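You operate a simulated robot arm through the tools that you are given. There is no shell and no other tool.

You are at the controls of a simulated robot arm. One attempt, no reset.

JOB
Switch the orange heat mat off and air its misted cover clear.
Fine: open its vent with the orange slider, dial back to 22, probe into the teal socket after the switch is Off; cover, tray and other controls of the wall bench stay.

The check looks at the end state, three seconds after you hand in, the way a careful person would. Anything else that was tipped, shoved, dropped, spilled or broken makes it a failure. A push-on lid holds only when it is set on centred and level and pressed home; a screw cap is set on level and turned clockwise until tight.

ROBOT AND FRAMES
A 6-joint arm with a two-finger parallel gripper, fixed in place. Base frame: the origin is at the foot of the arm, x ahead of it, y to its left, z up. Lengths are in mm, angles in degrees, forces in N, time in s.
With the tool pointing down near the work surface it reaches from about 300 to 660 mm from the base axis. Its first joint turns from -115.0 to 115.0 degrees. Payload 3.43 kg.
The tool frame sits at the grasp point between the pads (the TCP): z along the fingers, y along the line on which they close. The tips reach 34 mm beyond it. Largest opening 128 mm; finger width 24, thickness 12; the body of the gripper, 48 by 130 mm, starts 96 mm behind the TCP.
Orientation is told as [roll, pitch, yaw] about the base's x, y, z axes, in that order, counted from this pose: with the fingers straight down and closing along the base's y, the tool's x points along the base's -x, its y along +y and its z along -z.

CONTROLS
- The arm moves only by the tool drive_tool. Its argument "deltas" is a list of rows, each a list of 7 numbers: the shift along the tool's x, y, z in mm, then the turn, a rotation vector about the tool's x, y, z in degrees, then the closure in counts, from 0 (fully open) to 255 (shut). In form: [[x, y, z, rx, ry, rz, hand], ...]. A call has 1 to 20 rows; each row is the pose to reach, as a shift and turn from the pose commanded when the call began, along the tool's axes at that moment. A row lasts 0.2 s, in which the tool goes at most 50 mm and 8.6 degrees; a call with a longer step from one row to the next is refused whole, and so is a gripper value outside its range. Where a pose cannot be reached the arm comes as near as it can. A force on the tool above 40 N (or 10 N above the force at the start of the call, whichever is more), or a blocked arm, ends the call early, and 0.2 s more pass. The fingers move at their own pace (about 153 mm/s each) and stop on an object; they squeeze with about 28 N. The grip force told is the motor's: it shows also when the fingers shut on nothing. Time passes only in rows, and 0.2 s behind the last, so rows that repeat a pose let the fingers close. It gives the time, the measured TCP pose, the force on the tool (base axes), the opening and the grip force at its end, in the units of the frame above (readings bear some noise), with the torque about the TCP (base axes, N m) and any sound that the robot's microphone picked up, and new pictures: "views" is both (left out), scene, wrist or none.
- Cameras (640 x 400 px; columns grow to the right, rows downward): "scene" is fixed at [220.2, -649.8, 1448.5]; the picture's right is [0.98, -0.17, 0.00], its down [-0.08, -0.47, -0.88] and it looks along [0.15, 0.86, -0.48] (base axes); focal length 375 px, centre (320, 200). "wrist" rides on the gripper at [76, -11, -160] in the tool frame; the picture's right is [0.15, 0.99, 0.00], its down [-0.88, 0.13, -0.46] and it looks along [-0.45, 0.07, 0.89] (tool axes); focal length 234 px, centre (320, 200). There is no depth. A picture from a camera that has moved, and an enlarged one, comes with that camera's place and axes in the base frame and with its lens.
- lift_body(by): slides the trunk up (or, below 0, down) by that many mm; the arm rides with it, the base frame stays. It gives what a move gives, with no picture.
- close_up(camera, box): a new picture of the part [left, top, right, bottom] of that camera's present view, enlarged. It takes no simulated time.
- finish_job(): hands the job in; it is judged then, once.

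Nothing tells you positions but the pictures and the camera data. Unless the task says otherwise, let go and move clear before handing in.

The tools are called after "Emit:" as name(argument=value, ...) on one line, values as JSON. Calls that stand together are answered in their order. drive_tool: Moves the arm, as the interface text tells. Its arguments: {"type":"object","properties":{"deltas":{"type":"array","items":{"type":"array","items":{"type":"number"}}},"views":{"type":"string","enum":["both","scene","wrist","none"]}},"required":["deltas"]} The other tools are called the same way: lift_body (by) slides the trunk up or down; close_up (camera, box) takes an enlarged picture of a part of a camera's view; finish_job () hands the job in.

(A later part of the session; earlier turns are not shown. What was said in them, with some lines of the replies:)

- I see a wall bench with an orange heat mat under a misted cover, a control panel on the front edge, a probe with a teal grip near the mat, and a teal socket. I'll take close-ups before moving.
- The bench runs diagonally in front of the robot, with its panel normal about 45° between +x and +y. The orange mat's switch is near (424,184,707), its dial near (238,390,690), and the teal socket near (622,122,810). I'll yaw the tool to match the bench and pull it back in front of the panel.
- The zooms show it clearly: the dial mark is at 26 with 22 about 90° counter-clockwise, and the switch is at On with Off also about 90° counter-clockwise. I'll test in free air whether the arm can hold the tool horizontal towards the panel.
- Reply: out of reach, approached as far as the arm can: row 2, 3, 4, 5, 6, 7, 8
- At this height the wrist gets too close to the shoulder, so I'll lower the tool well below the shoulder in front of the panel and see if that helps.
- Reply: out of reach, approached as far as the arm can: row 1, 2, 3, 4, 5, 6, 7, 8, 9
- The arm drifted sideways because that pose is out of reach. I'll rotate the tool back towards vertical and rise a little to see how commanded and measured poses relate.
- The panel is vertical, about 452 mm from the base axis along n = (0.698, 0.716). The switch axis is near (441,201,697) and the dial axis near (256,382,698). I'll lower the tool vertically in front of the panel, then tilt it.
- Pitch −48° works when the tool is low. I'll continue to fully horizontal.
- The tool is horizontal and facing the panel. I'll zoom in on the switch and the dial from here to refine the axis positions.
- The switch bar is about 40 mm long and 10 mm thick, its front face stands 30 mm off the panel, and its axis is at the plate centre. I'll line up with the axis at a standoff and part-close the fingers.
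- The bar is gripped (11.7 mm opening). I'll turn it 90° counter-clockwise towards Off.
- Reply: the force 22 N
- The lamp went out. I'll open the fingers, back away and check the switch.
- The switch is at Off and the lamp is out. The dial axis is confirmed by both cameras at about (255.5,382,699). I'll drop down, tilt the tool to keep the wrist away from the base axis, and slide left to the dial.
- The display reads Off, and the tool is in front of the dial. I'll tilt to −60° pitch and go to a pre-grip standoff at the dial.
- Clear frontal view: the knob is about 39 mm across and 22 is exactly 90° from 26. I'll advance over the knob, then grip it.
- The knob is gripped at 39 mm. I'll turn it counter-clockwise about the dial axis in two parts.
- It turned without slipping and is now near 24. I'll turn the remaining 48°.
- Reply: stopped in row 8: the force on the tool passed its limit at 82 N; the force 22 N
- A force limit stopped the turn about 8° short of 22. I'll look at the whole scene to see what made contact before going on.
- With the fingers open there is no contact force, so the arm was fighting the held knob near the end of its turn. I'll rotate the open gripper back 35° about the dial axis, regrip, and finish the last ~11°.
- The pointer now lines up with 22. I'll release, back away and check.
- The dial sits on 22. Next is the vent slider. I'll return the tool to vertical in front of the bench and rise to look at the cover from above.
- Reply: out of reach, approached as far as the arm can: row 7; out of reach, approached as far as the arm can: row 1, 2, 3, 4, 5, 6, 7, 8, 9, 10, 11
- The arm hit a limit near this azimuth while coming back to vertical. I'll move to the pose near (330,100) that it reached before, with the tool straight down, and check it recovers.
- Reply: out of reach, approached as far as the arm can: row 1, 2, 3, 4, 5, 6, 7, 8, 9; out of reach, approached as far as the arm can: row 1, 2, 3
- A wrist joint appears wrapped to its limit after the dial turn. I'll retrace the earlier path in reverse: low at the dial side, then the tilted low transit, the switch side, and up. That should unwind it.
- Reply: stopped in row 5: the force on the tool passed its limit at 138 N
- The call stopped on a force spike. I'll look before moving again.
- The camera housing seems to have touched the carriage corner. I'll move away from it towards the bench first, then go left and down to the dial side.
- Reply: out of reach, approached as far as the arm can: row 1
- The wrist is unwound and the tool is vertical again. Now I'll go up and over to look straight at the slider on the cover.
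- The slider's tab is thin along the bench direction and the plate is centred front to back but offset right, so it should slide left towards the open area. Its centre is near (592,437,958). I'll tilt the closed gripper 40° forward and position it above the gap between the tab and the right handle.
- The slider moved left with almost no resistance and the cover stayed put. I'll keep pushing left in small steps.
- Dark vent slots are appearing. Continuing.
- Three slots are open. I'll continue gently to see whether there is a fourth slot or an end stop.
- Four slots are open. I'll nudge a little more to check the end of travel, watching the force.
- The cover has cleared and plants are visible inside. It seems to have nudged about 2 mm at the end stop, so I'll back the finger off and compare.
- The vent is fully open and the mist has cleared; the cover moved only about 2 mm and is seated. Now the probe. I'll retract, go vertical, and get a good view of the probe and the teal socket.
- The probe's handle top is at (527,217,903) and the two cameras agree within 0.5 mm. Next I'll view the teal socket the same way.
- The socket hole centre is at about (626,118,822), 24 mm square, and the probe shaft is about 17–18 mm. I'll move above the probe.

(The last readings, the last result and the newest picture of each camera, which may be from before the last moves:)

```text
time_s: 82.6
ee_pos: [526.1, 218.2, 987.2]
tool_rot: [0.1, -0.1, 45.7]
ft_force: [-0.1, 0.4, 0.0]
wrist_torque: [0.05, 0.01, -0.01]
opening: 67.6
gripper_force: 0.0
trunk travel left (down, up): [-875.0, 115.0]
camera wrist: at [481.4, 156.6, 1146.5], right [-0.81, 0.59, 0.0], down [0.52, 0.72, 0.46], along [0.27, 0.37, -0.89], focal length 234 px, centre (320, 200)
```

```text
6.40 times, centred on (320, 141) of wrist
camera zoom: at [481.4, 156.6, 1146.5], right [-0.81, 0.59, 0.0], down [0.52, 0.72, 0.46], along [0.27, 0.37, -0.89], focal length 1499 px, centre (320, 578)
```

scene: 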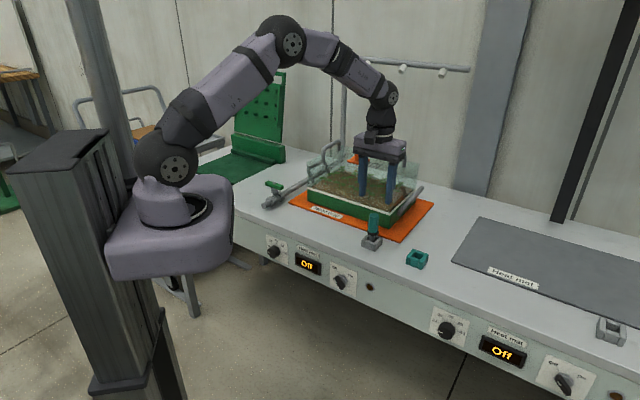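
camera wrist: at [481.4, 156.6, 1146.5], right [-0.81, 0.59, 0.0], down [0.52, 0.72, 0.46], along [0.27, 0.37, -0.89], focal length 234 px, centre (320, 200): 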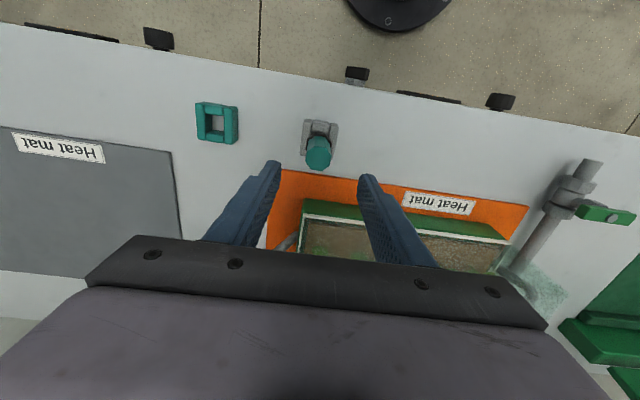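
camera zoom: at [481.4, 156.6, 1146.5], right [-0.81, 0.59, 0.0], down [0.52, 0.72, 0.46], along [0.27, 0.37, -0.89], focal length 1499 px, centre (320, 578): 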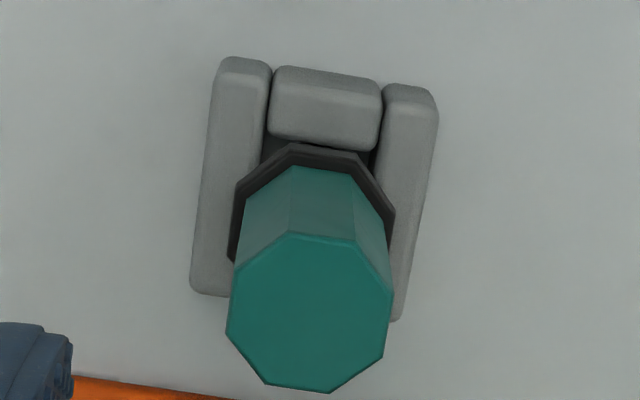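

Emit:
drive_tool(deltas=[[1, -1.6, 0, 0, 0, 0, 120], [1, -1.6, 30, 0, 0, 0, 120], [1, -1.6, 60, 0, 0, 0, 120], [1, -1.6, 85, 0, 0, 0, 120], [1, -1.6, 100, 0, 0, 0, 120], [1, -1.6, 100, 0, 0, 0, 120]], views="both")

Emit:
close_up(camera="scene", box=[326, 190, 422, 250])

Emit:
close_up(camera="wrist", box=[240, 110, 400, 210])

```text
time_s: 84.0
ee_pos: [528.3, 214.3, 889.8]
tool_rot: [0.1, -0.1, 45.7]
ft_force: [-0.2, 0.1, -0.2]
wrist_torque: [0.02, -0.01, 0.02]
opening: 67.5
gripper_force: 0.1
trunk travel left (down, up): [-875.0, 115.0]
camera wrist: at [482.6, 153.5, 1048.8], right [-0.81, 0.59, 0.0], down [0.52, 0.72, 0.46], along [0.27, 0.37, -0.89], focal length 234 px, centre (320, 200)
```

scene: 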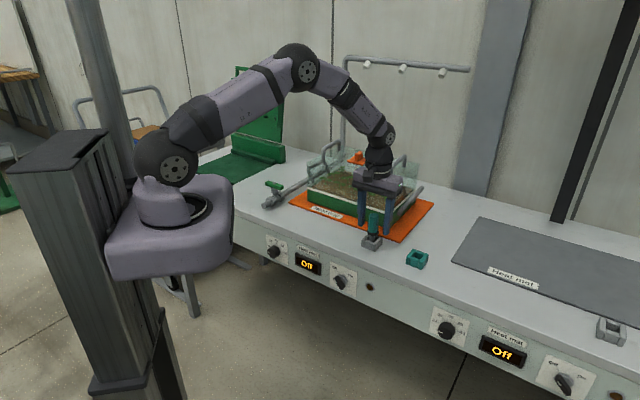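
wrist: 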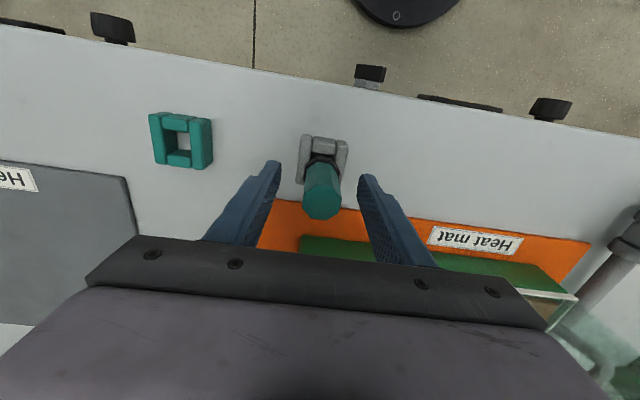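

```text
6.67 times, centred on (374, 220) of scene
camera zoom: at [220.2, -649.8, 1448.5], right [0.98, -0.17, 0.0], down [-0.08, -0.47, -0.88], along [0.15, 0.86, -0.48], focal length 2500 px, centre (-40, 67)
```

zoom: 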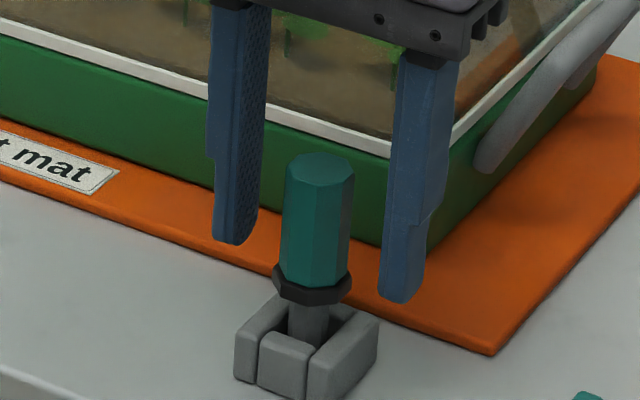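

```text
4.00 times, centred on (320, 160) of wrist
camera zoom: at [482.6, 153.5, 1048.8], right [-0.81, 0.59, 0.0], down [0.52, 0.72, 0.46], along [0.27, 0.37, -0.89], focal length 937 px, centre (320, 360)
```

zoom: 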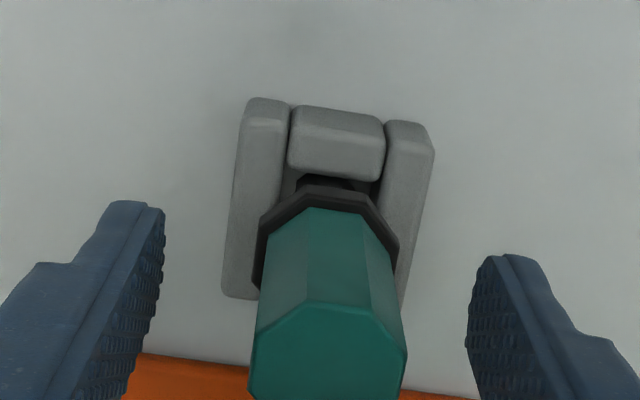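

Emit:
drive_tool(deltas=[[-1, 1, 0, 0, 0, 0, 120], [-1.8, 2, 0.5, 0, 0, 0, 120], [-1.8, 2, 0.5, 0, 0, 0, 180], [-1.8, 2, 0.5, 0, 0, 0, 255], [-1.8, 2, 0.5, 0, 0, 0, 255], [-1.8, 2, 0.5, 0, 0, 0, 255]], views="wrist")

Emit:
close_up(camera="scene", box=[326, 190, 422, 250])

Emit:
close_up(camera="wrist", box=[240, 110, 400, 210])

```text
time_s: 85.4
ee_pos: [526.4, 218.8, 889.5]
tool_rot: [0.1, 0.0, 45.6]
ft_force: [-0.6, 0.4, 0.4]
wrist_torque: [0.03, 0.02, -0.03]
opening: 26.8
gripper_force: 27.8
trunk travel left (down, up): [-875.0, 115.0]
camera wrist: at [482.1, 156.6, 1048.0], right [-0.81, 0.59, 0.0], down [0.52, 0.72, 0.46], along [0.27, 0.37, -0.89], focal length 234 px, centre (320, 200)
```

wrist: 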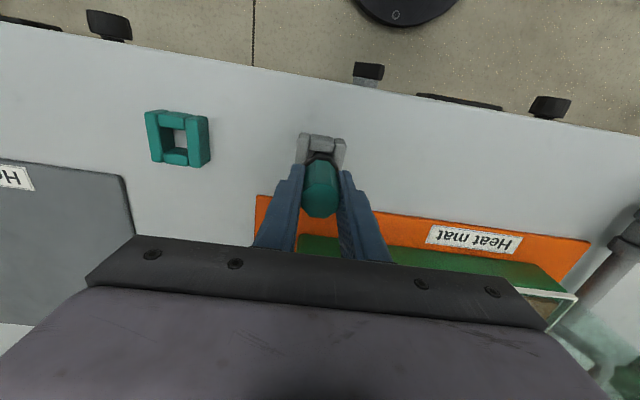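

```text
6.67 times, centred on (374, 220) of scene
camera zoom: at [220.2, -649.8, 1448.5], right [0.98, -0.17, 0.0], down [-0.08, -0.47, -0.88], along [0.15, 0.86, -0.48], focal length 2500 px, centre (-40, 67)
```

zoom: 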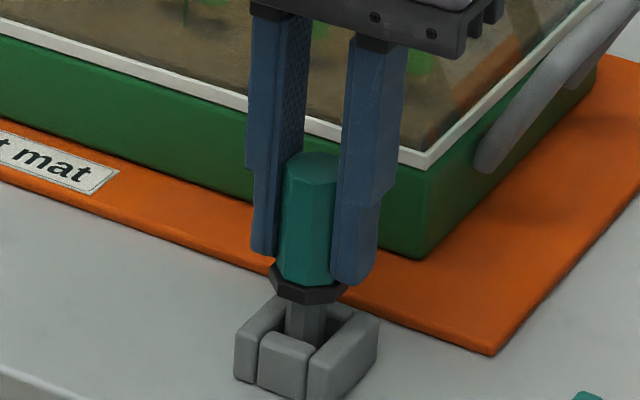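

```text
4.00 times, centred on (320, 160) of wrist
camera zoom: at [482.1, 156.6, 1048.0], right [-0.81, 0.59, 0.0], down [0.52, 0.72, 0.46], along [0.27, 0.37, -0.89], focal length 937 px, centre (320, 360)
```

zoom: 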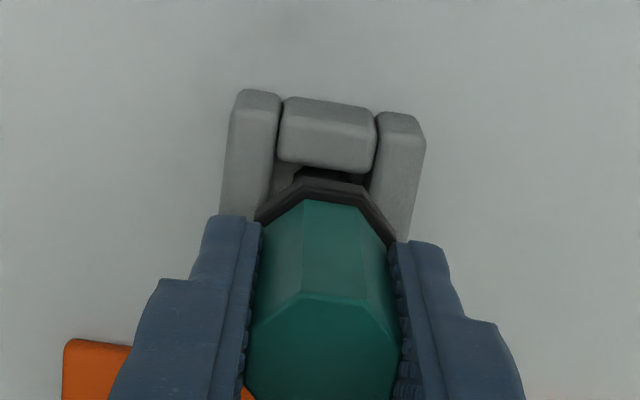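

The probe is gripped. Lifting straight up.

Emit:
drive_tool(deltas=[[0, 0, -10, 0, 0, 0, 255], [0, 0, -25, 0, 0, 0, 255], [0, 0, -45, 0, 0, 0, 255], [0, 0, -65, 0, 0, 0, 255], [0, 0, -85, 0, 0, 0, 255], [0, 0, -105, 0, 0, 0, 255], [0, 0, -105, 0, 0, 0, 255]], views="both")

Emit:
close_up(camera="scene", box=[326, 150, 422, 250])

Emit:
close_up(camera="wrist", box=[240, 90, 400, 190])

```text
time_s: 87.0
ee_pos: [525.4, 216.8, 994.9]
tool_rot: [0.1, 0.1, 45.7]
ft_force: [0.6, -0.9, -0.9]
wrist_torque: [0.0, 0.01, 0.0]
opening: 26.5
gripper_force: 28.0
trunk travel left (down, up): [-875.0, 115.0]
camera wrist: at [480.9, 155.7, 1154.7], right [-0.81, 0.59, 0.0], down [0.52, 0.72, 0.46], along [0.27, 0.37, -0.89], focal length 234 px, centre (320, 200)
```

scene: 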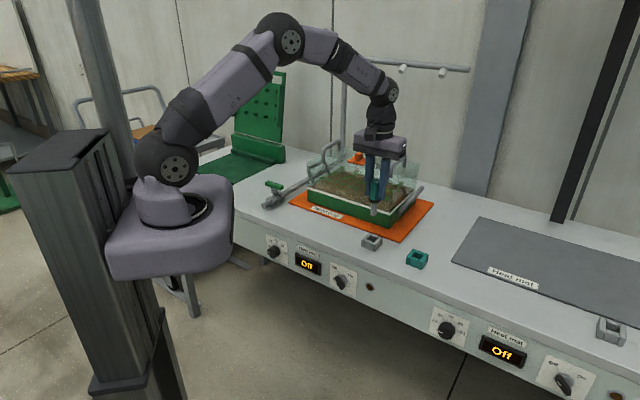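
wrist: 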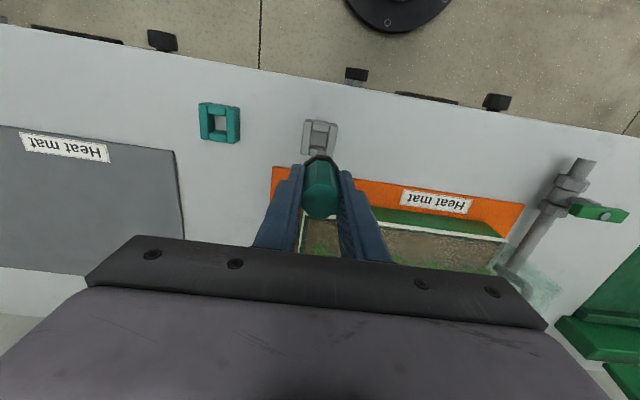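

```text
4.00 times, centred on (374, 200) of scene
camera zoom: at [220.2, -649.8, 1448.5], right [0.98, -0.17, 0.0], down [-0.08, -0.47, -0.88], along [0.15, 0.86, -0.48], focal length 1500 px, centre (104, 200)
```

zoom: 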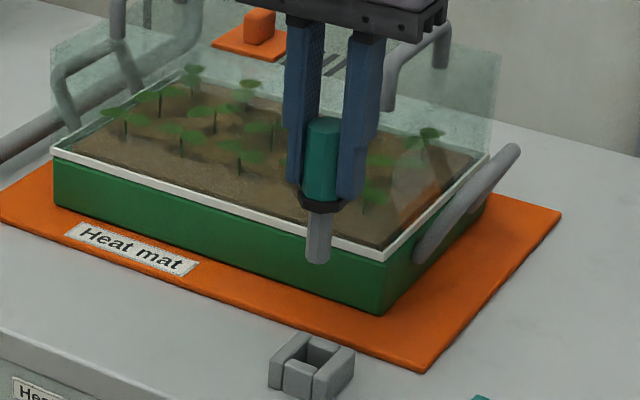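

```text
4.00 times, centred on (320, 140) of wrist
camera zoom: at [480.9, 155.7, 1154.7], right [-0.81, 0.59, 0.0], down [0.52, 0.72, 0.46], along [0.27, 0.37, -0.89], focal length 937 px, centre (320, 440)
```

zoom: 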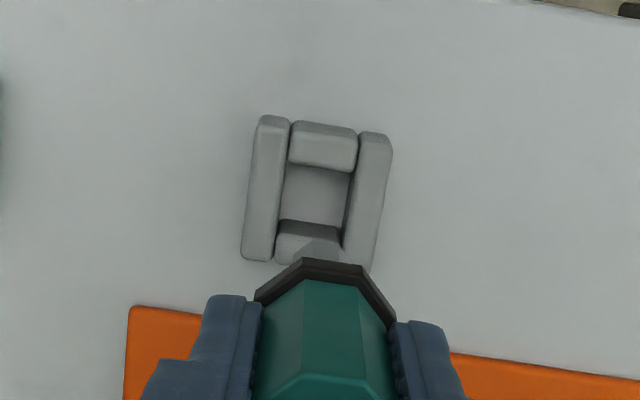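

Emit:
close_up(camera="wrist", box=[180, 95, 260, 145])

```text
8.00 times, centred on (220, 120) of wrist
camera zoom: at [480.9, 155.7, 1154.7], right [-0.81, 0.59, 0.0], down [0.52, 0.72, 0.46], along [0.27, 0.37, -0.89], focal length 1873 px, centre (1120, 840)
```

zoom: 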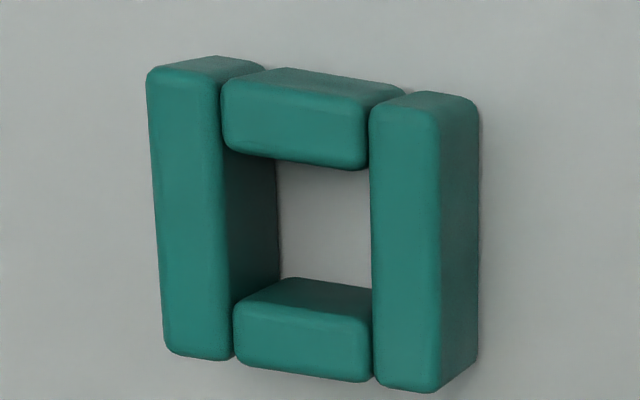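

Both views put the socket centre at (626.5,117.6). I'll carry the probe across to hover over it.

Emit:
drive_tool(deltas=[[0, -20, 10, 0, 0, 0, 255], [0.1, -44, 22, 0, 0, 0, 255], [0.2, -68, 34, 0, 0, 0, 255], [0.2, -92, 44, 0, 0, 0, 255], [0.3, -118, 44, 0, 0, 0, 255], [0.4, -141.6, 44, 0, 0, 0, 255], [0.4, -141.6, 44, 0, 0, 0, 255], [0.4, -141.6, 44, 0, 0, 0, 255]], views="both")

Emit:
close_up(camera="scene", box=[368, 200, 464, 260])

Emit:
close_up(camera="wrist", box=[240, 110, 400, 210])

```text
time_s: 88.8
ee_pos: [629.8, 119.0, 947.9]
tool_rot: [0.1, -0.1, 45.7]
ft_force: [0.0, -0.4, -1.1]
wrist_torque: [-0.02, 0.0, -0.03]
opening: 26.5
gripper_force: 27.9
trunk travel left (down, up): [-875.0, 115.0]
camera wrist: at [584.6, 58.3, 1108.7], right [-0.81, 0.59, 0.0], down [0.52, 0.72, 0.46], along [0.27, 0.37, -0.89], focal length 234 px, centre (320, 200)
```

scene: 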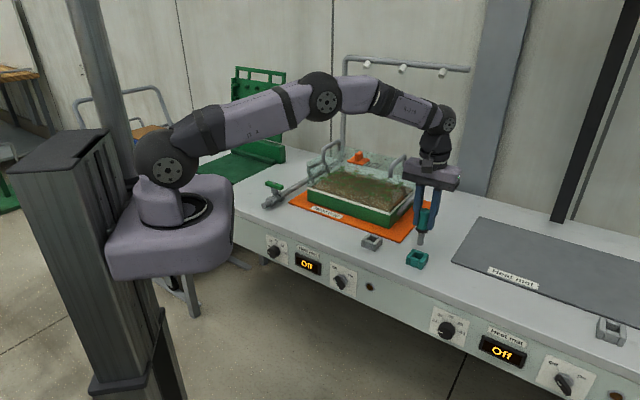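
wrist: 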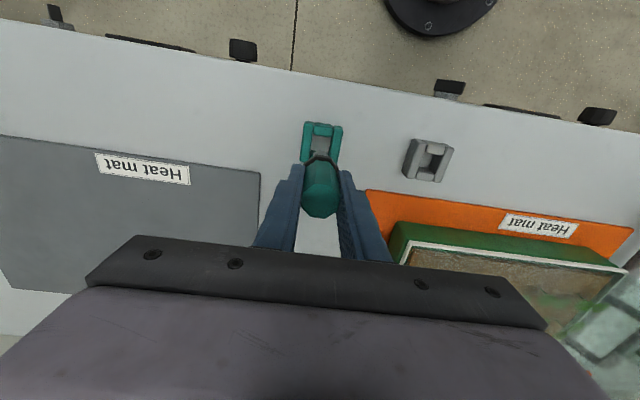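

```text
6.67 times, centred on (416, 230) of scene
camera zoom: at [220.2, -649.8, 1448.5], right [0.98, -0.17, 0.0], down [-0.08, -0.47, -0.88], along [0.15, 0.86, -0.48], focal length 2500 px, centre (-320, 0)
```

zoom: 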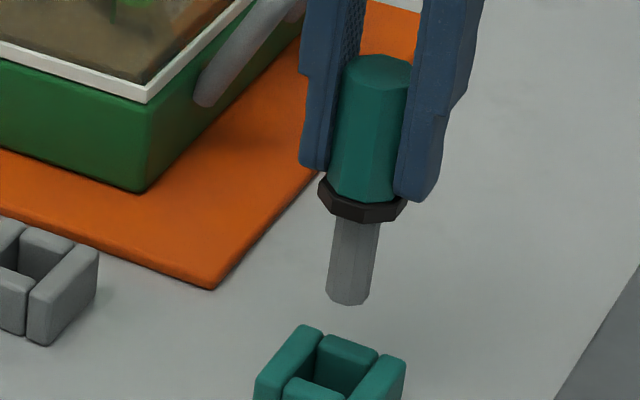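

```text
4.00 times, centred on (320, 160) of wrist
camera zoom: at [584.6, 58.3, 1108.7], right [-0.81, 0.59, 0.0], down [0.52, 0.72, 0.46], along [0.27, 0.37, -0.89], focal length 937 px, centre (320, 360)
```

zoom: 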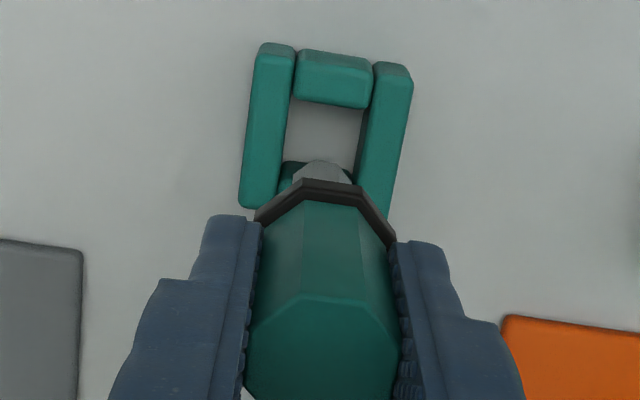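

Emit:
drive_tool(deltas=[[0, 0, 8, 0, 0, 0, 255], [0, 0, 16, 0, 0, 0, 255], [0, 0, 23, 0, 0, 0, 255], [0, 0, 23, 0, 0, 0, 255], [0, 0, 23, 0, 0, 0, 255]], views="wrist")

Emit:
close_up(camera="scene", box=[392, 232, 440, 262])

Emit:
close_up(camera="wrist", box=[270, 100, 370, 162])

```text
time_s: 90.0
ee_pos: [628.3, 119.3, 927.5]
tool_rot: [0.1, 0.0, 45.7]
ft_force: [-0.5, 0.0, -0.2]
wrist_torque: [0.03, 0.01, -0.02]
opening: 26.4
gripper_force: 27.0
trunk travel left (down, up): [-875.0, 115.0]
camera wrist: at [582.8, 57.2, 1086.1], right [-0.81, 0.59, 0.0], down [0.52, 0.72, 0.46], along [0.27, 0.37, -0.89], focal length 234 px, centre (320, 200)
```

wrist: 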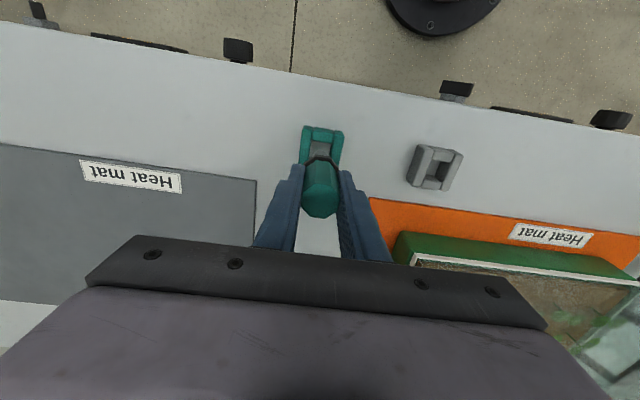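

```text
13.33 times, centred on (416, 247) of scene
camera zoom: at [220.2, -649.8, 1448.5], right [0.98, -0.17, 0.0], down [-0.08, -0.47, -0.88], along [0.15, 0.86, -0.48], focal length 4999 px, centre (-960, -427)
```

zoom: 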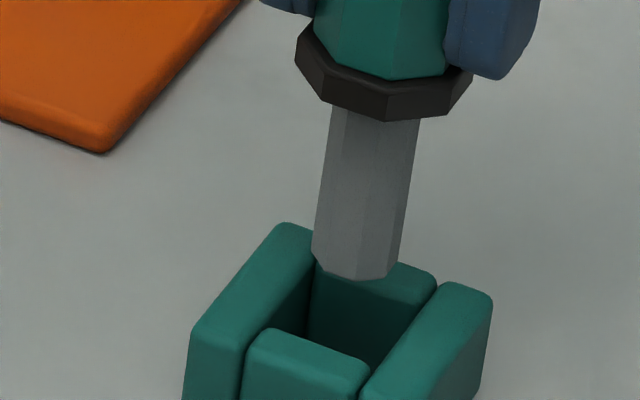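

```text
6.40 times, centred on (320, 131) of wrist
camera zoom: at [582.8, 57.2, 1086.1], right [-0.81, 0.59, 0.0], down [0.52, 0.72, 0.46], along [0.27, 0.37, -0.89], focal length 1499 px, centre (320, 642)
```

zoom: 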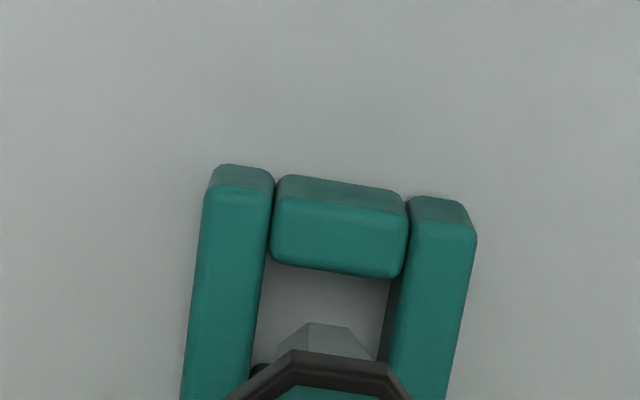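

The shaft tip is about 3 mm too far back relative to the hole centre. I'll correct that and begin lowering.

Emit:
drive_tool(deltas=[[1.5, 0.3, 0, 0, 0, 0, 255], [3, 0.6, 0, 0, 0, 0, 255], [3, 0.6, 4, 0, 0, 0, 255], [3, 0.6, 8, 0, 0, 0, 255], [3, 0.6, 12, 0, 0, 0, 255], [3, 0.6, 12, 0, 0, 0, 255]], views="wrist")

Emit:
close_up(camera="scene", box=[392, 232, 440, 262])

Emit:
close_up(camera="wrist", box=[270, 100, 370, 162])

```text
time_s: 91.4
ee_pos: [624.7, 114.5, 917.4]
tool_rot: [0.1, -0.1, 45.6]
ft_force: [0.5, 1.0, -1.4]
wrist_torque: [-0.01, -0.04, 0.02]
opening: 26.5
gripper_force: 27.8
trunk travel left (down, up): [-875.0, 115.0]
camera wrist: at [579.2, 54.6, 1075.4], right [-0.81, 0.59, 0.0], down [0.52, 0.72, 0.46], along [0.27, 0.37, -0.89], focal length 234 px, centre (320, 200)
```

wrist: 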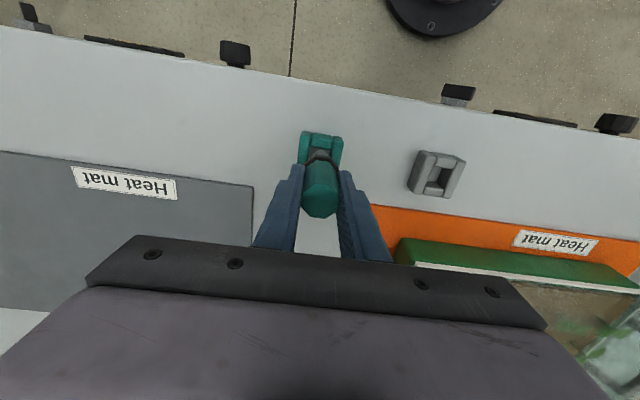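

```text
13.33 times, centred on (416, 247) of scene
camera zoom: at [220.2, -649.8, 1448.5], right [0.98, -0.17, 0.0], down [-0.08, -0.47, -0.88], along [0.15, 0.86, -0.48], focal length 4999 px, centre (-960, -427)
```

zoom: 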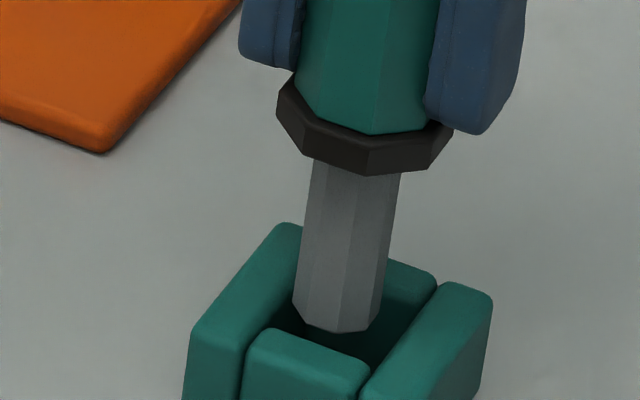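

```text
6.40 times, centred on (320, 131) of wrist
camera zoom: at [579.2, 54.6, 1075.4], right [-0.81, 0.59, 0.0], down [0.52, 0.72, 0.46], along [0.27, 0.37, -0.89], focal length 1499 px, centre (320, 642)
```

zoom: 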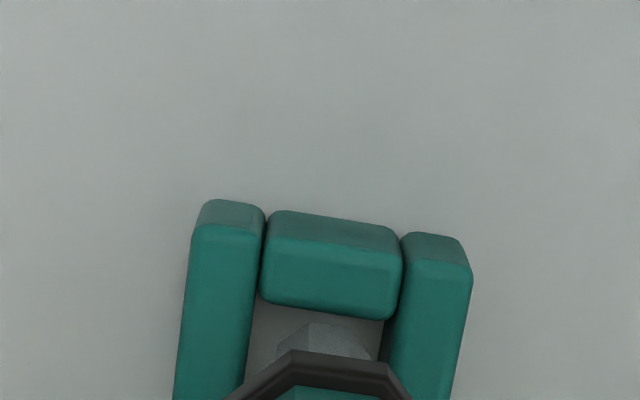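

The tip is centred within about 1 mm and starting into the hole. Lowering it in.

Emit:
drive_tool(deltas=[[-0.4, -0.4, 4, 0, 0, 0, 255], [-0.4, -0.4, 8, 0, 0, 0, 255], [-0.4, -0.4, 12, 0, 0, 0, 255], [-0.4, -0.4, 16, 0, 0, 0, 255], [-0.4, -0.4, 20, 0, 0, 0, 255], [-0.4, -0.4, 23, 0, 0, 0, 255], [-0.4, -0.4, 23, 0, 0, 0, 255]], views="wrist")

Emit:
close_up(camera="scene", box=[380, 222, 444, 262])

Emit:
close_up(camera="wrist", box=[270, 100, 370, 162])

```text
time_s: 93.0
ee_pos: [625.6, 116.4, 893.3]
tool_rot: [0.2, 0.0, 45.6]
ft_force: [0.7, -0.2, -1.4]
wrist_torque: [0.01, -0.03, -0.02]
opening: 26.6
gripper_force: 28.1
trunk travel left (down, up): [-875.0, 115.0]
camera wrist: at [579.7, 55.4, 1052.7], right [-0.81, 0.59, 0.0], down [0.52, 0.72, 0.46], along [0.27, 0.37, -0.89], focal length 234 px, centre (320, 200)
```

wrist: 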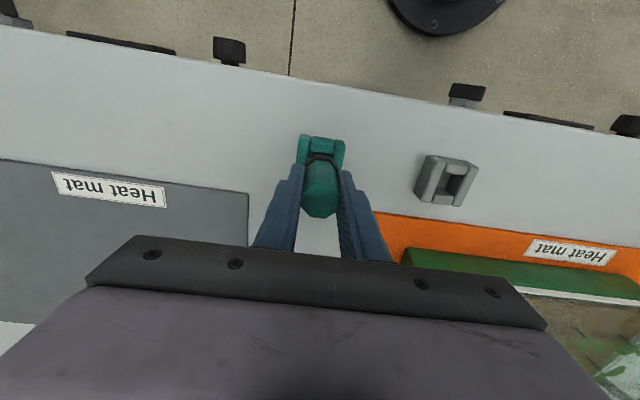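

```text
10.00 times, centred on (412, 242) of scene
camera zoom: at [220.2, -649.8, 1448.5], right [0.98, -0.17, 0.0], down [-0.08, -0.47, -0.88], along [0.15, 0.86, -0.48], focal length 3749 px, centre (-600, -220)
```

zoom: 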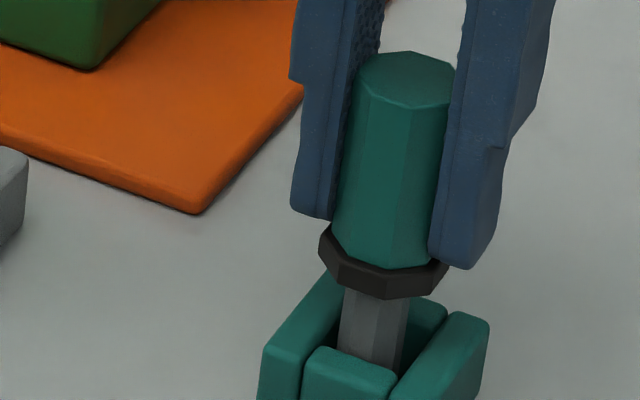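

```text
6.40 times, centred on (320, 131) of wrist
camera zoom: at [579.7, 55.4, 1052.7], right [-0.81, 0.59, 0.0], down [0.52, 0.72, 0.46], along [0.27, 0.37, -0.89], focal length 1499 px, centre (320, 642)
```

zoom: 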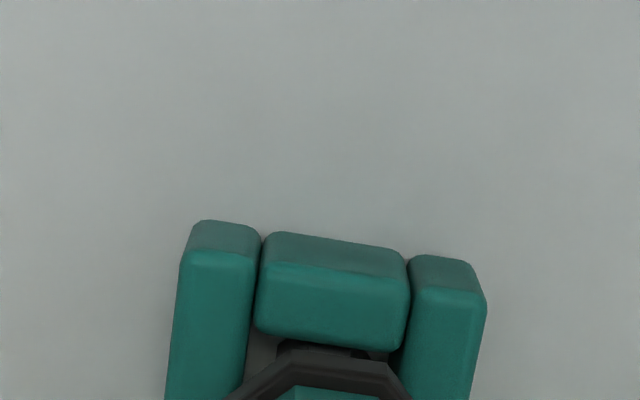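

Inserted. I'll ease down the last few millimetres until it rests, then release.

Emit:
drive_tool(deltas=[[0, 0, 1.5, 0, 0, 0, 255], [0, 0, 3, 0, 0, 0, 255], [0, 0, 4, 0, 0, 0, 255], [0, 0, 4, 0, 0, 0, 255]], views="none")

Emit:
close_up(camera="scene", box=[380, 222, 444, 262])

```text
time_s: 94.0
ee_pos: [624.1, 117.9, 888.2]
tool_rot: [0.1, -0.1, 45.7]
ft_force: [-0.2, 0.5, 0.6]
wrist_torque: [0.04, 0.01, -0.01]
opening: 26.3
gripper_force: 28.0
trunk travel left (down, up): [-875.0, 115.0]
```

```text
10.00 times, centred on (412, 242) of scene
camera zoom: at [220.2, -649.8, 1448.5], right [0.98, -0.17, 0.0], down [-0.08, -0.47, -0.88], along [0.15, 0.86, -0.48], focal length 3749 px, centre (-600, -220)
```

zoom: 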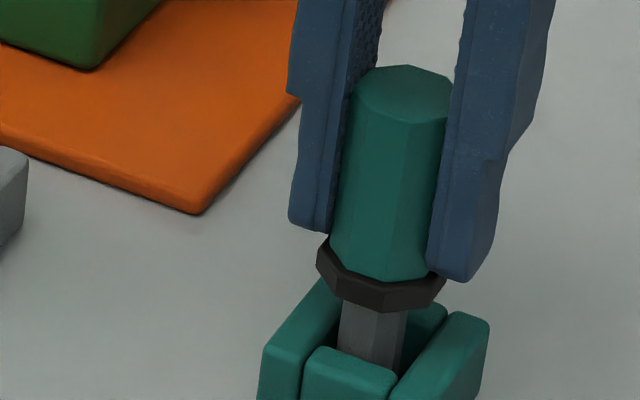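

Emit:
drive_tool(deltas=[[0, 0, 1, 0, 0, 0, 255], [0, 0, 2, 0, 0, 0, 255], [0, 0, 2, 0, 0, 0, 255]], views="none")

```text
time_s: 94.8
ee_pos: [624.0, 116.6, 888.9]
tool_rot: [0.0, -0.3, 45.6]
ft_force: [-0.1, 2.4, 14.4]
wrist_torque: [0.08, 0.02, 0.0]
opening: 26.3
gripper_force: 28.2
trunk travel left (down, up): [-875.0, 115.0]
```

It is seated (14 N contact). I'll relieve the load, release, and rise clear.

Emit:
drive_tool(deltas=[[0, 0, -1.5, 0, 0, 0, 255], [0, 0, -1.5, 0, 0, 0, 200], [0, 0, -1.5, 0, 0, 0, 140], [0, 0, -1.5, 0, 0, 0, 100], [0, 0, -1.5, 0, 0, 0, 100]], views="both")

Emit:
close_up(camera="scene", box=[380, 215, 460, 265])

```text
time_s: 96.0
ee_pos: [624.7, 117.4, 888.0]
tool_rot: [0.0, 0.0, 45.7]
ft_force: [0.3, -0.2, 0.5]
wrist_torque: [-0.02, 0.02, 0.02]
opening: 77.7
gripper_force: 0.1
trunk travel left (down, up): [-875.0, 115.0]
camera wrist: at [580.0, 55.8, 1047.4], right [-0.81, 0.59, 0.0], down [0.52, 0.72, 0.46], along [0.27, 0.37, -0.89], focal length 234 px, centre (320, 200)
```

scene: 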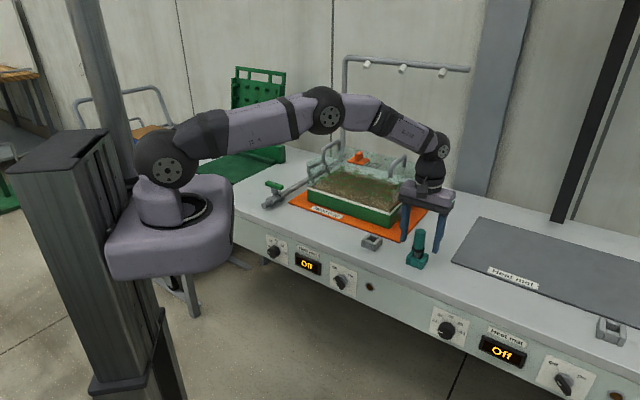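
wrist: 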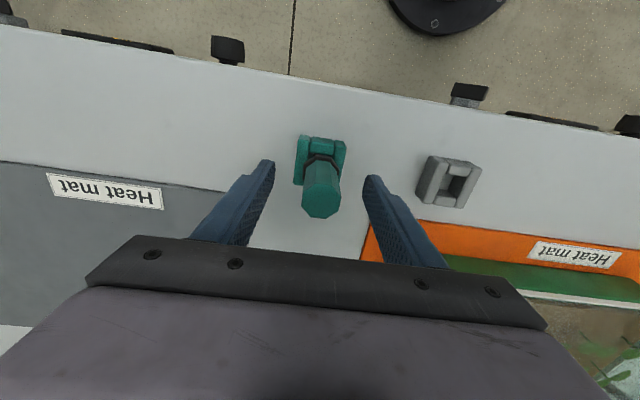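

```text
8.00 times, centred on (420, 240) of scene
camera zoom: at [220.2, -649.8, 1448.5], right [0.98, -0.17, 0.0], down [-0.08, -0.47, -0.88], along [0.15, 0.86, -0.48], focal length 3000 px, centre (-480, -120)
```

zoom: 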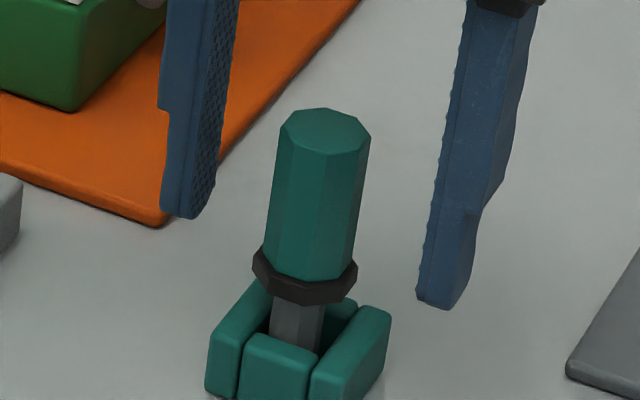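

The probe stands upright in the teal socket. Rising clear and backing off.

Emit:
drive_tool(deltas=[[0, 0, -20, 0, 0, 0, 60], [0, 0, -45, 0, 0, 0, 60], [0, 0, -75, 0, 0, 0, 60], [0, 0, -105, 0, 0, 0, 60], [20, 0, -115, 0, 0, 0, 60], [55, 0, -115, 0, 0, 0, 60], [95, 0, -115, 0, 0, 0, 60], [135, 0, -115, 0, 0, 0, 60], [175, 0, -115, 0, 0, 0, 60], [175, 0, -115, 0, 0, 0, 60]], views="both")

Emit:
close_up(camera="scene", box=[220, 220, 412, 340])

Emit:
close_up(camera="scene", box=[300, 140, 460, 240])

Emit:
close_up(camera="scene", box=[390, 220, 438, 270])

Emit:
close_up(camera="scene", box=[420, 290, 640, 400])

```text
time_s: 98.2
ee_pos: [499.4, -6.6, 997.7]
tool_rot: [0.1, 0.0, 45.7]
ft_force: [0.8, 0.1, 0.4]
wrist_torque: [-0.02, 0.02, -0.01]
opening: 98.3
gripper_force: 0.2
trunk travel left (down, up): [-875.0, 115.0]
camera wrist: at [455.0, -68.4, 1158.2], right [-0.81, 0.59, 0.0], down [0.52, 0.72, 0.46], along [0.27, 0.37, -0.89], focal length 234 px, centre (320, 200)
```

scene: 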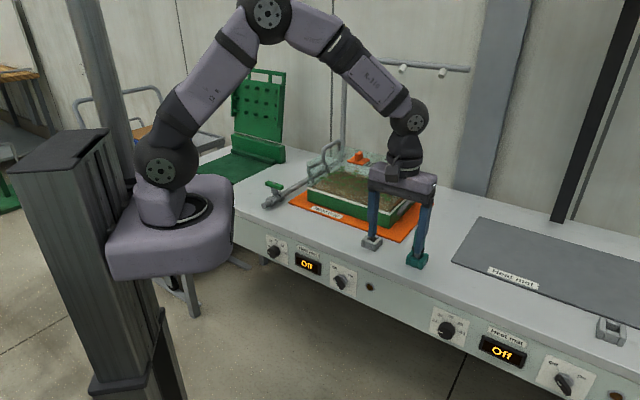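
wrist: 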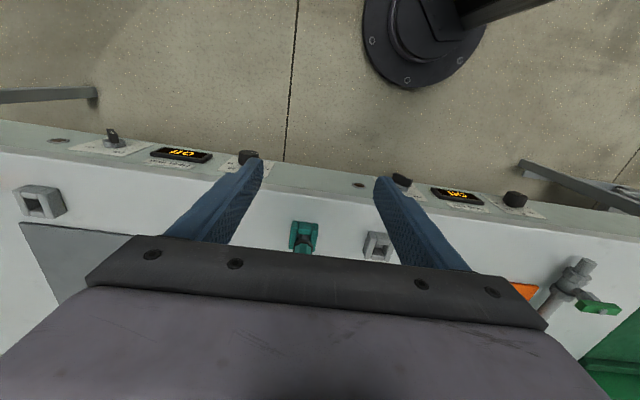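

```text
3.33 times, centred on (316, 280) of scene
camera zoom: at [220.2, -649.8, 1448.5], right [0.98, -0.17, 0.0], down [-0.08, -0.47, -0.88], along [0.15, 0.86, -0.48], focal length 1250 px, centre (333, -67)
```

zoom: 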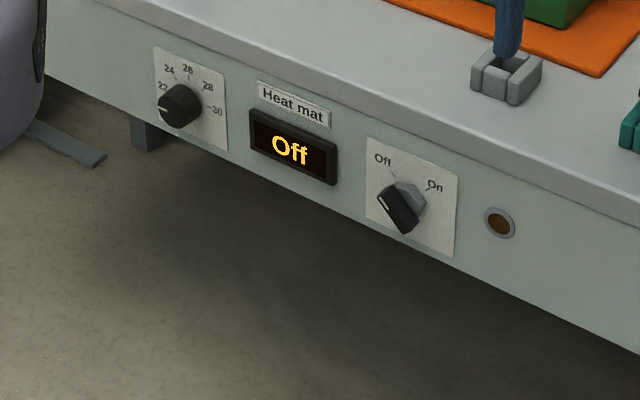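

```text
4.00 times, centred on (380, 190) of scene
camera zoom: at [220.2, -649.8, 1448.5], right [0.98, -0.17, 0.0], down [-0.08, -0.47, -0.88], along [0.15, 0.86, -0.48], focal length 1500 px, centre (80, 240)
```

zoom: 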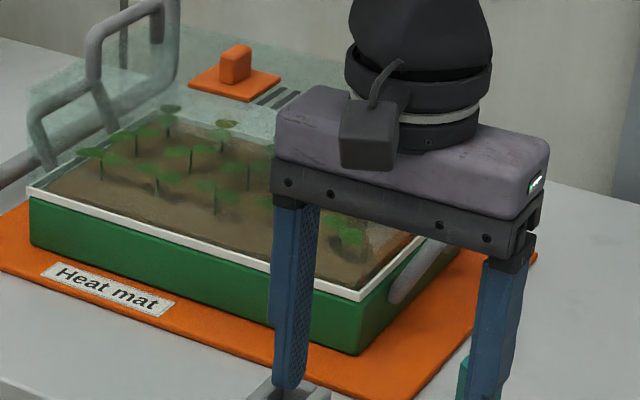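

```text
8.00 times, centred on (414, 245) of scene
camera zoom: at [220.2, -649.8, 1448.5], right [0.98, -0.17, 0.0], down [-0.08, -0.47, -0.88], along [0.15, 0.86, -0.48], focal length 3000 px, centre (-432, -160)
```

zoom: 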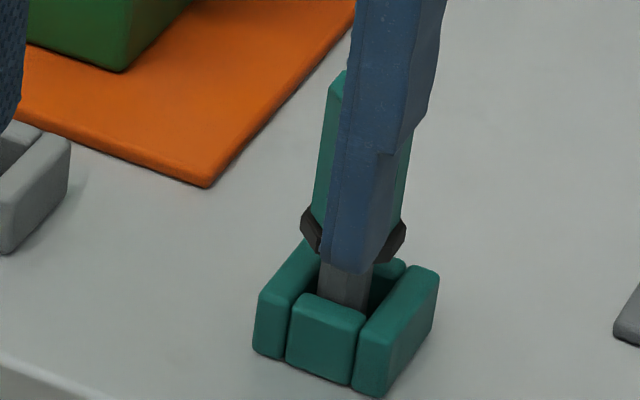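

```text
2.91 times, centred on (530, 345) of scene
camera zoom: at [220.2, -649.8, 1448.5], right [0.98, -0.17, 0.0], down [-0.08, -0.47, -0.88], along [0.15, 0.86, -0.48], focal length 1091 px, centre (-291, -222)
```

zoom: 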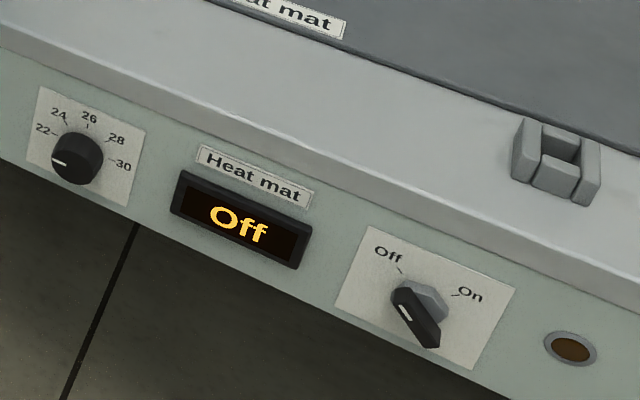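

Emit:
drive_tool(deltas=[[0, 0, -40, 0, 0, 0, 60], [0, 0, -80, 0, 0, 0, 60], [10, 40, -120, 0, 0, 0, 60], [10, 80, -160, 0, 0, 0, 60], [10, 120, -160, 0, 0, 0, 60], [10, 120, -160, 0, 0, 0, 60]], views="both")

Emit:
close_up(camera="scene", box=[300, 140, 428, 220])

Emit:
close_up(camera="scene", box=[256, 230, 320, 270])

Emit:
close_up(camera="scene", box=[350, 215, 446, 275])

```text
refused: row 3 steps farther than a row can; nothing moved
```

```text
5.00 times, centred on (364, 180) of scene
camera zoom: at [220.2, -649.8, 1448.5], right [0.98, -0.17, 0.0], down [-0.08, -0.47, -0.88], along [0.15, 0.86, -0.48], focal length 1875 px, centre (100, 300)
```

zoom: 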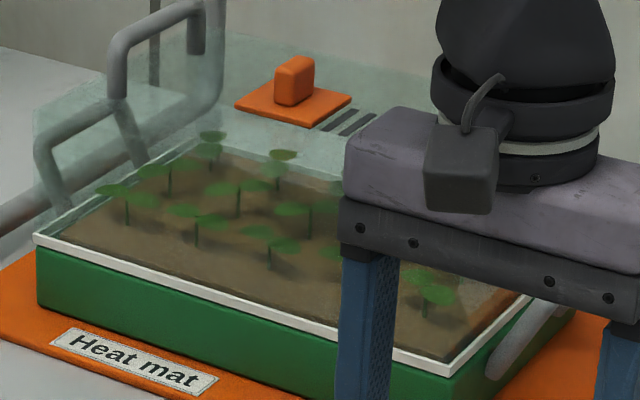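

```text
10.00 times, centred on (288, 250) of scene
camera zoom: at [220.2, -649.8, 1448.5], right [0.98, -0.17, 0.0], down [-0.08, -0.47, -0.88], along [0.15, 0.86, -0.48], focal length 3749 px, centre (640, -300)
```

zoom: 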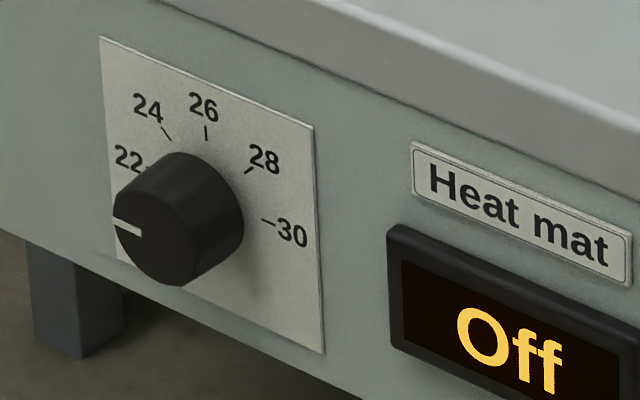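

```text
6.67 times, centred on (398, 245) of scene
camera zoom: at [220.2, -649.8, 1448.5], right [0.98, -0.17, 0.0], down [-0.08, -0.47, -0.88], along [0.15, 0.86, -0.48], focal length 2500 px, centre (-200, -100)
```

zoom: 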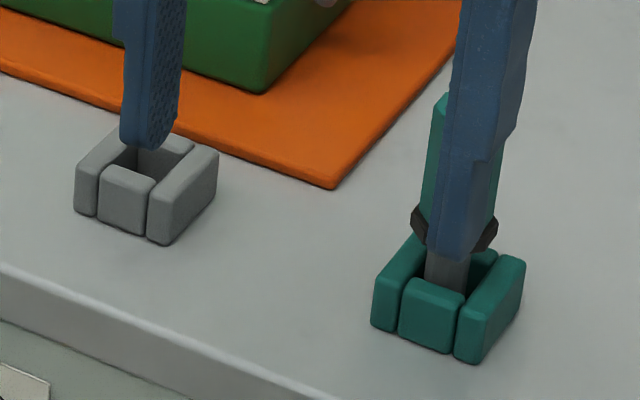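

Emit:
drive_tool(deltas=[[0, 0, -40, 0, 0, 0, 60], [0, 0, -80, 0, 0, 0, 60], [5, 0, -120, 0, 0, 0, 60], [10, 0, -155, 0, 0, 0, 60], [10, -40, -155, 0, 0, 0, 60], [10, -80, -155, 0, 0, 0, 60], [10, -80, -155, 0, 0, 0, 60]], views="both")

Emit:
close_up(camera="scene", box=[300, 140, 428, 220])

Emit:
close_up(camera="scene", box=[350, 210, 446, 270])

```text
time_s: 99.8
ee_pos: [550.8, -71.2, 1155.4]
tool_rot: [0.1, 0.0, 45.7]
ft_force: [-0.4, 0.2, 0.8]
wrist_torque: [0.0, -0.02, 0.01]
opening: 97.9
gripper_force: 0.1
trunk travel left (down, up): [-875.0, 115.0]
camera wrist: at [504.6, -132.4, 1314.9], right [-0.81, 0.59, 0.0], down [0.52, 0.72, 0.46], along [0.27, 0.37, -0.89], focal length 234 px, centre (320, 200)
```

scene: 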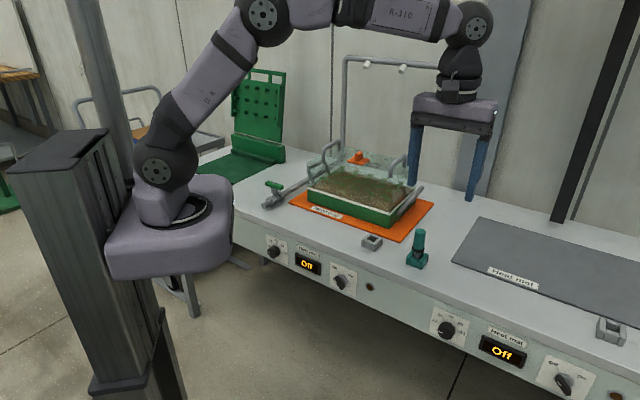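
wrist: 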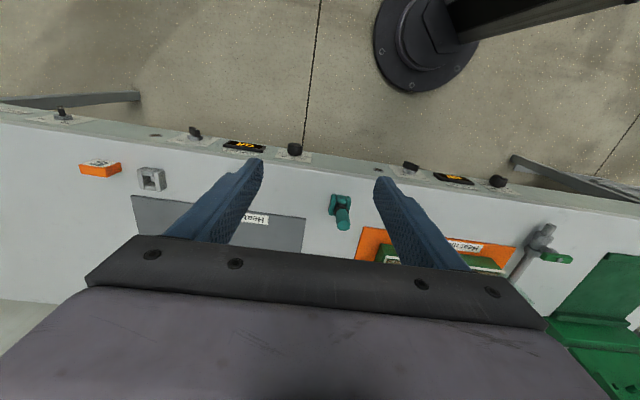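

```text
5.00 times, centred on (364, 180) of scene
camera zoom: at [220.2, -649.8, 1448.5], right [0.98, -0.17, 0.0], down [-0.08, -0.47, -0.88], along [0.15, 0.86, -0.48], focal length 1875 px, centre (100, 300)
```

zoom: 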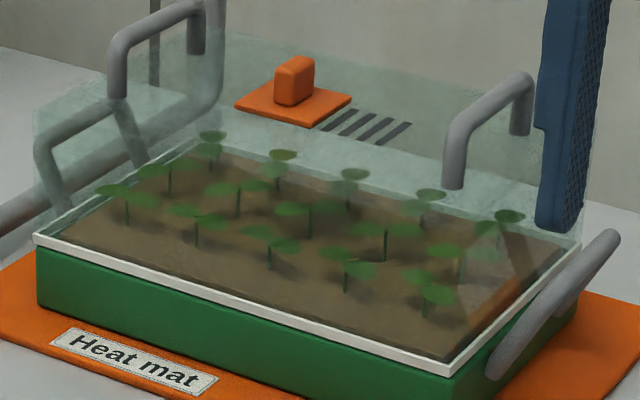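

```text
6.67 times, centred on (398, 240) of scene
camera zoom: at [220.2, -649.8, 1448.5], right [0.98, -0.17, 0.0], down [-0.08, -0.47, -0.88], along [0.15, 0.86, -0.48], focal length 2500 px, centre (-200, -67)
```

zoom: 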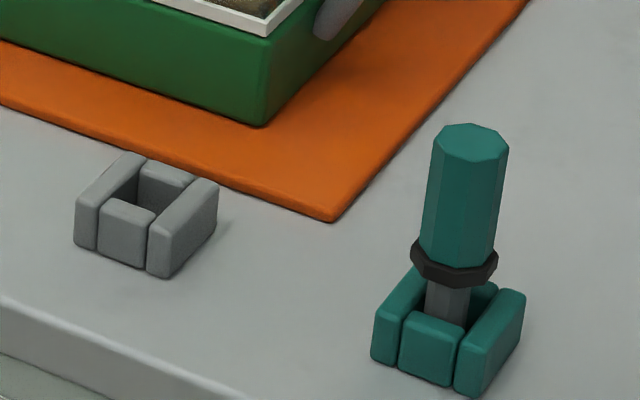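

Everything checks out. The switch is Off and its lamp is out, the dial is on 22, and the vent slots are fully open. The cover is clear and still on its tray, having shifted about 2 mm left when the slider reached its stop. The probe stands in the teal socket, the other mat's controls look unchanged, and the arm is clear, so I'm handing in.

Emit:
finish_job()

```text
The job is handed in.
```

The orange heat mat is off, its cover has aired clear, and the job is handed in; I haven't seen the judged result.

- **Switch:** turned to Off. The lamp is out and the display reads Off.
- **Dial:** back on 22, aligned to within about 2° by eye.
- **Vent:** the orange slider is fully left with all four slots open. The mist cleared and the plants are visible inside.
- **Probe:** moved to the teal socket after the switch was Off, pressed home and standing upright.
- **Cover:** it shifted about 2 mm to the left when the slider hit its end stop. It still sits on the tray, and I left it there rather than push it back.
- **Tray and other controls:** the tray and the other mat's switch and dial look unchanged.

Two force stops happened on the way. One came while I was turning the dial, with the gripper on the knob. The other came in open air, probably when the gripper's camera housing touched the robot's own carriage. I saw no damage from either.
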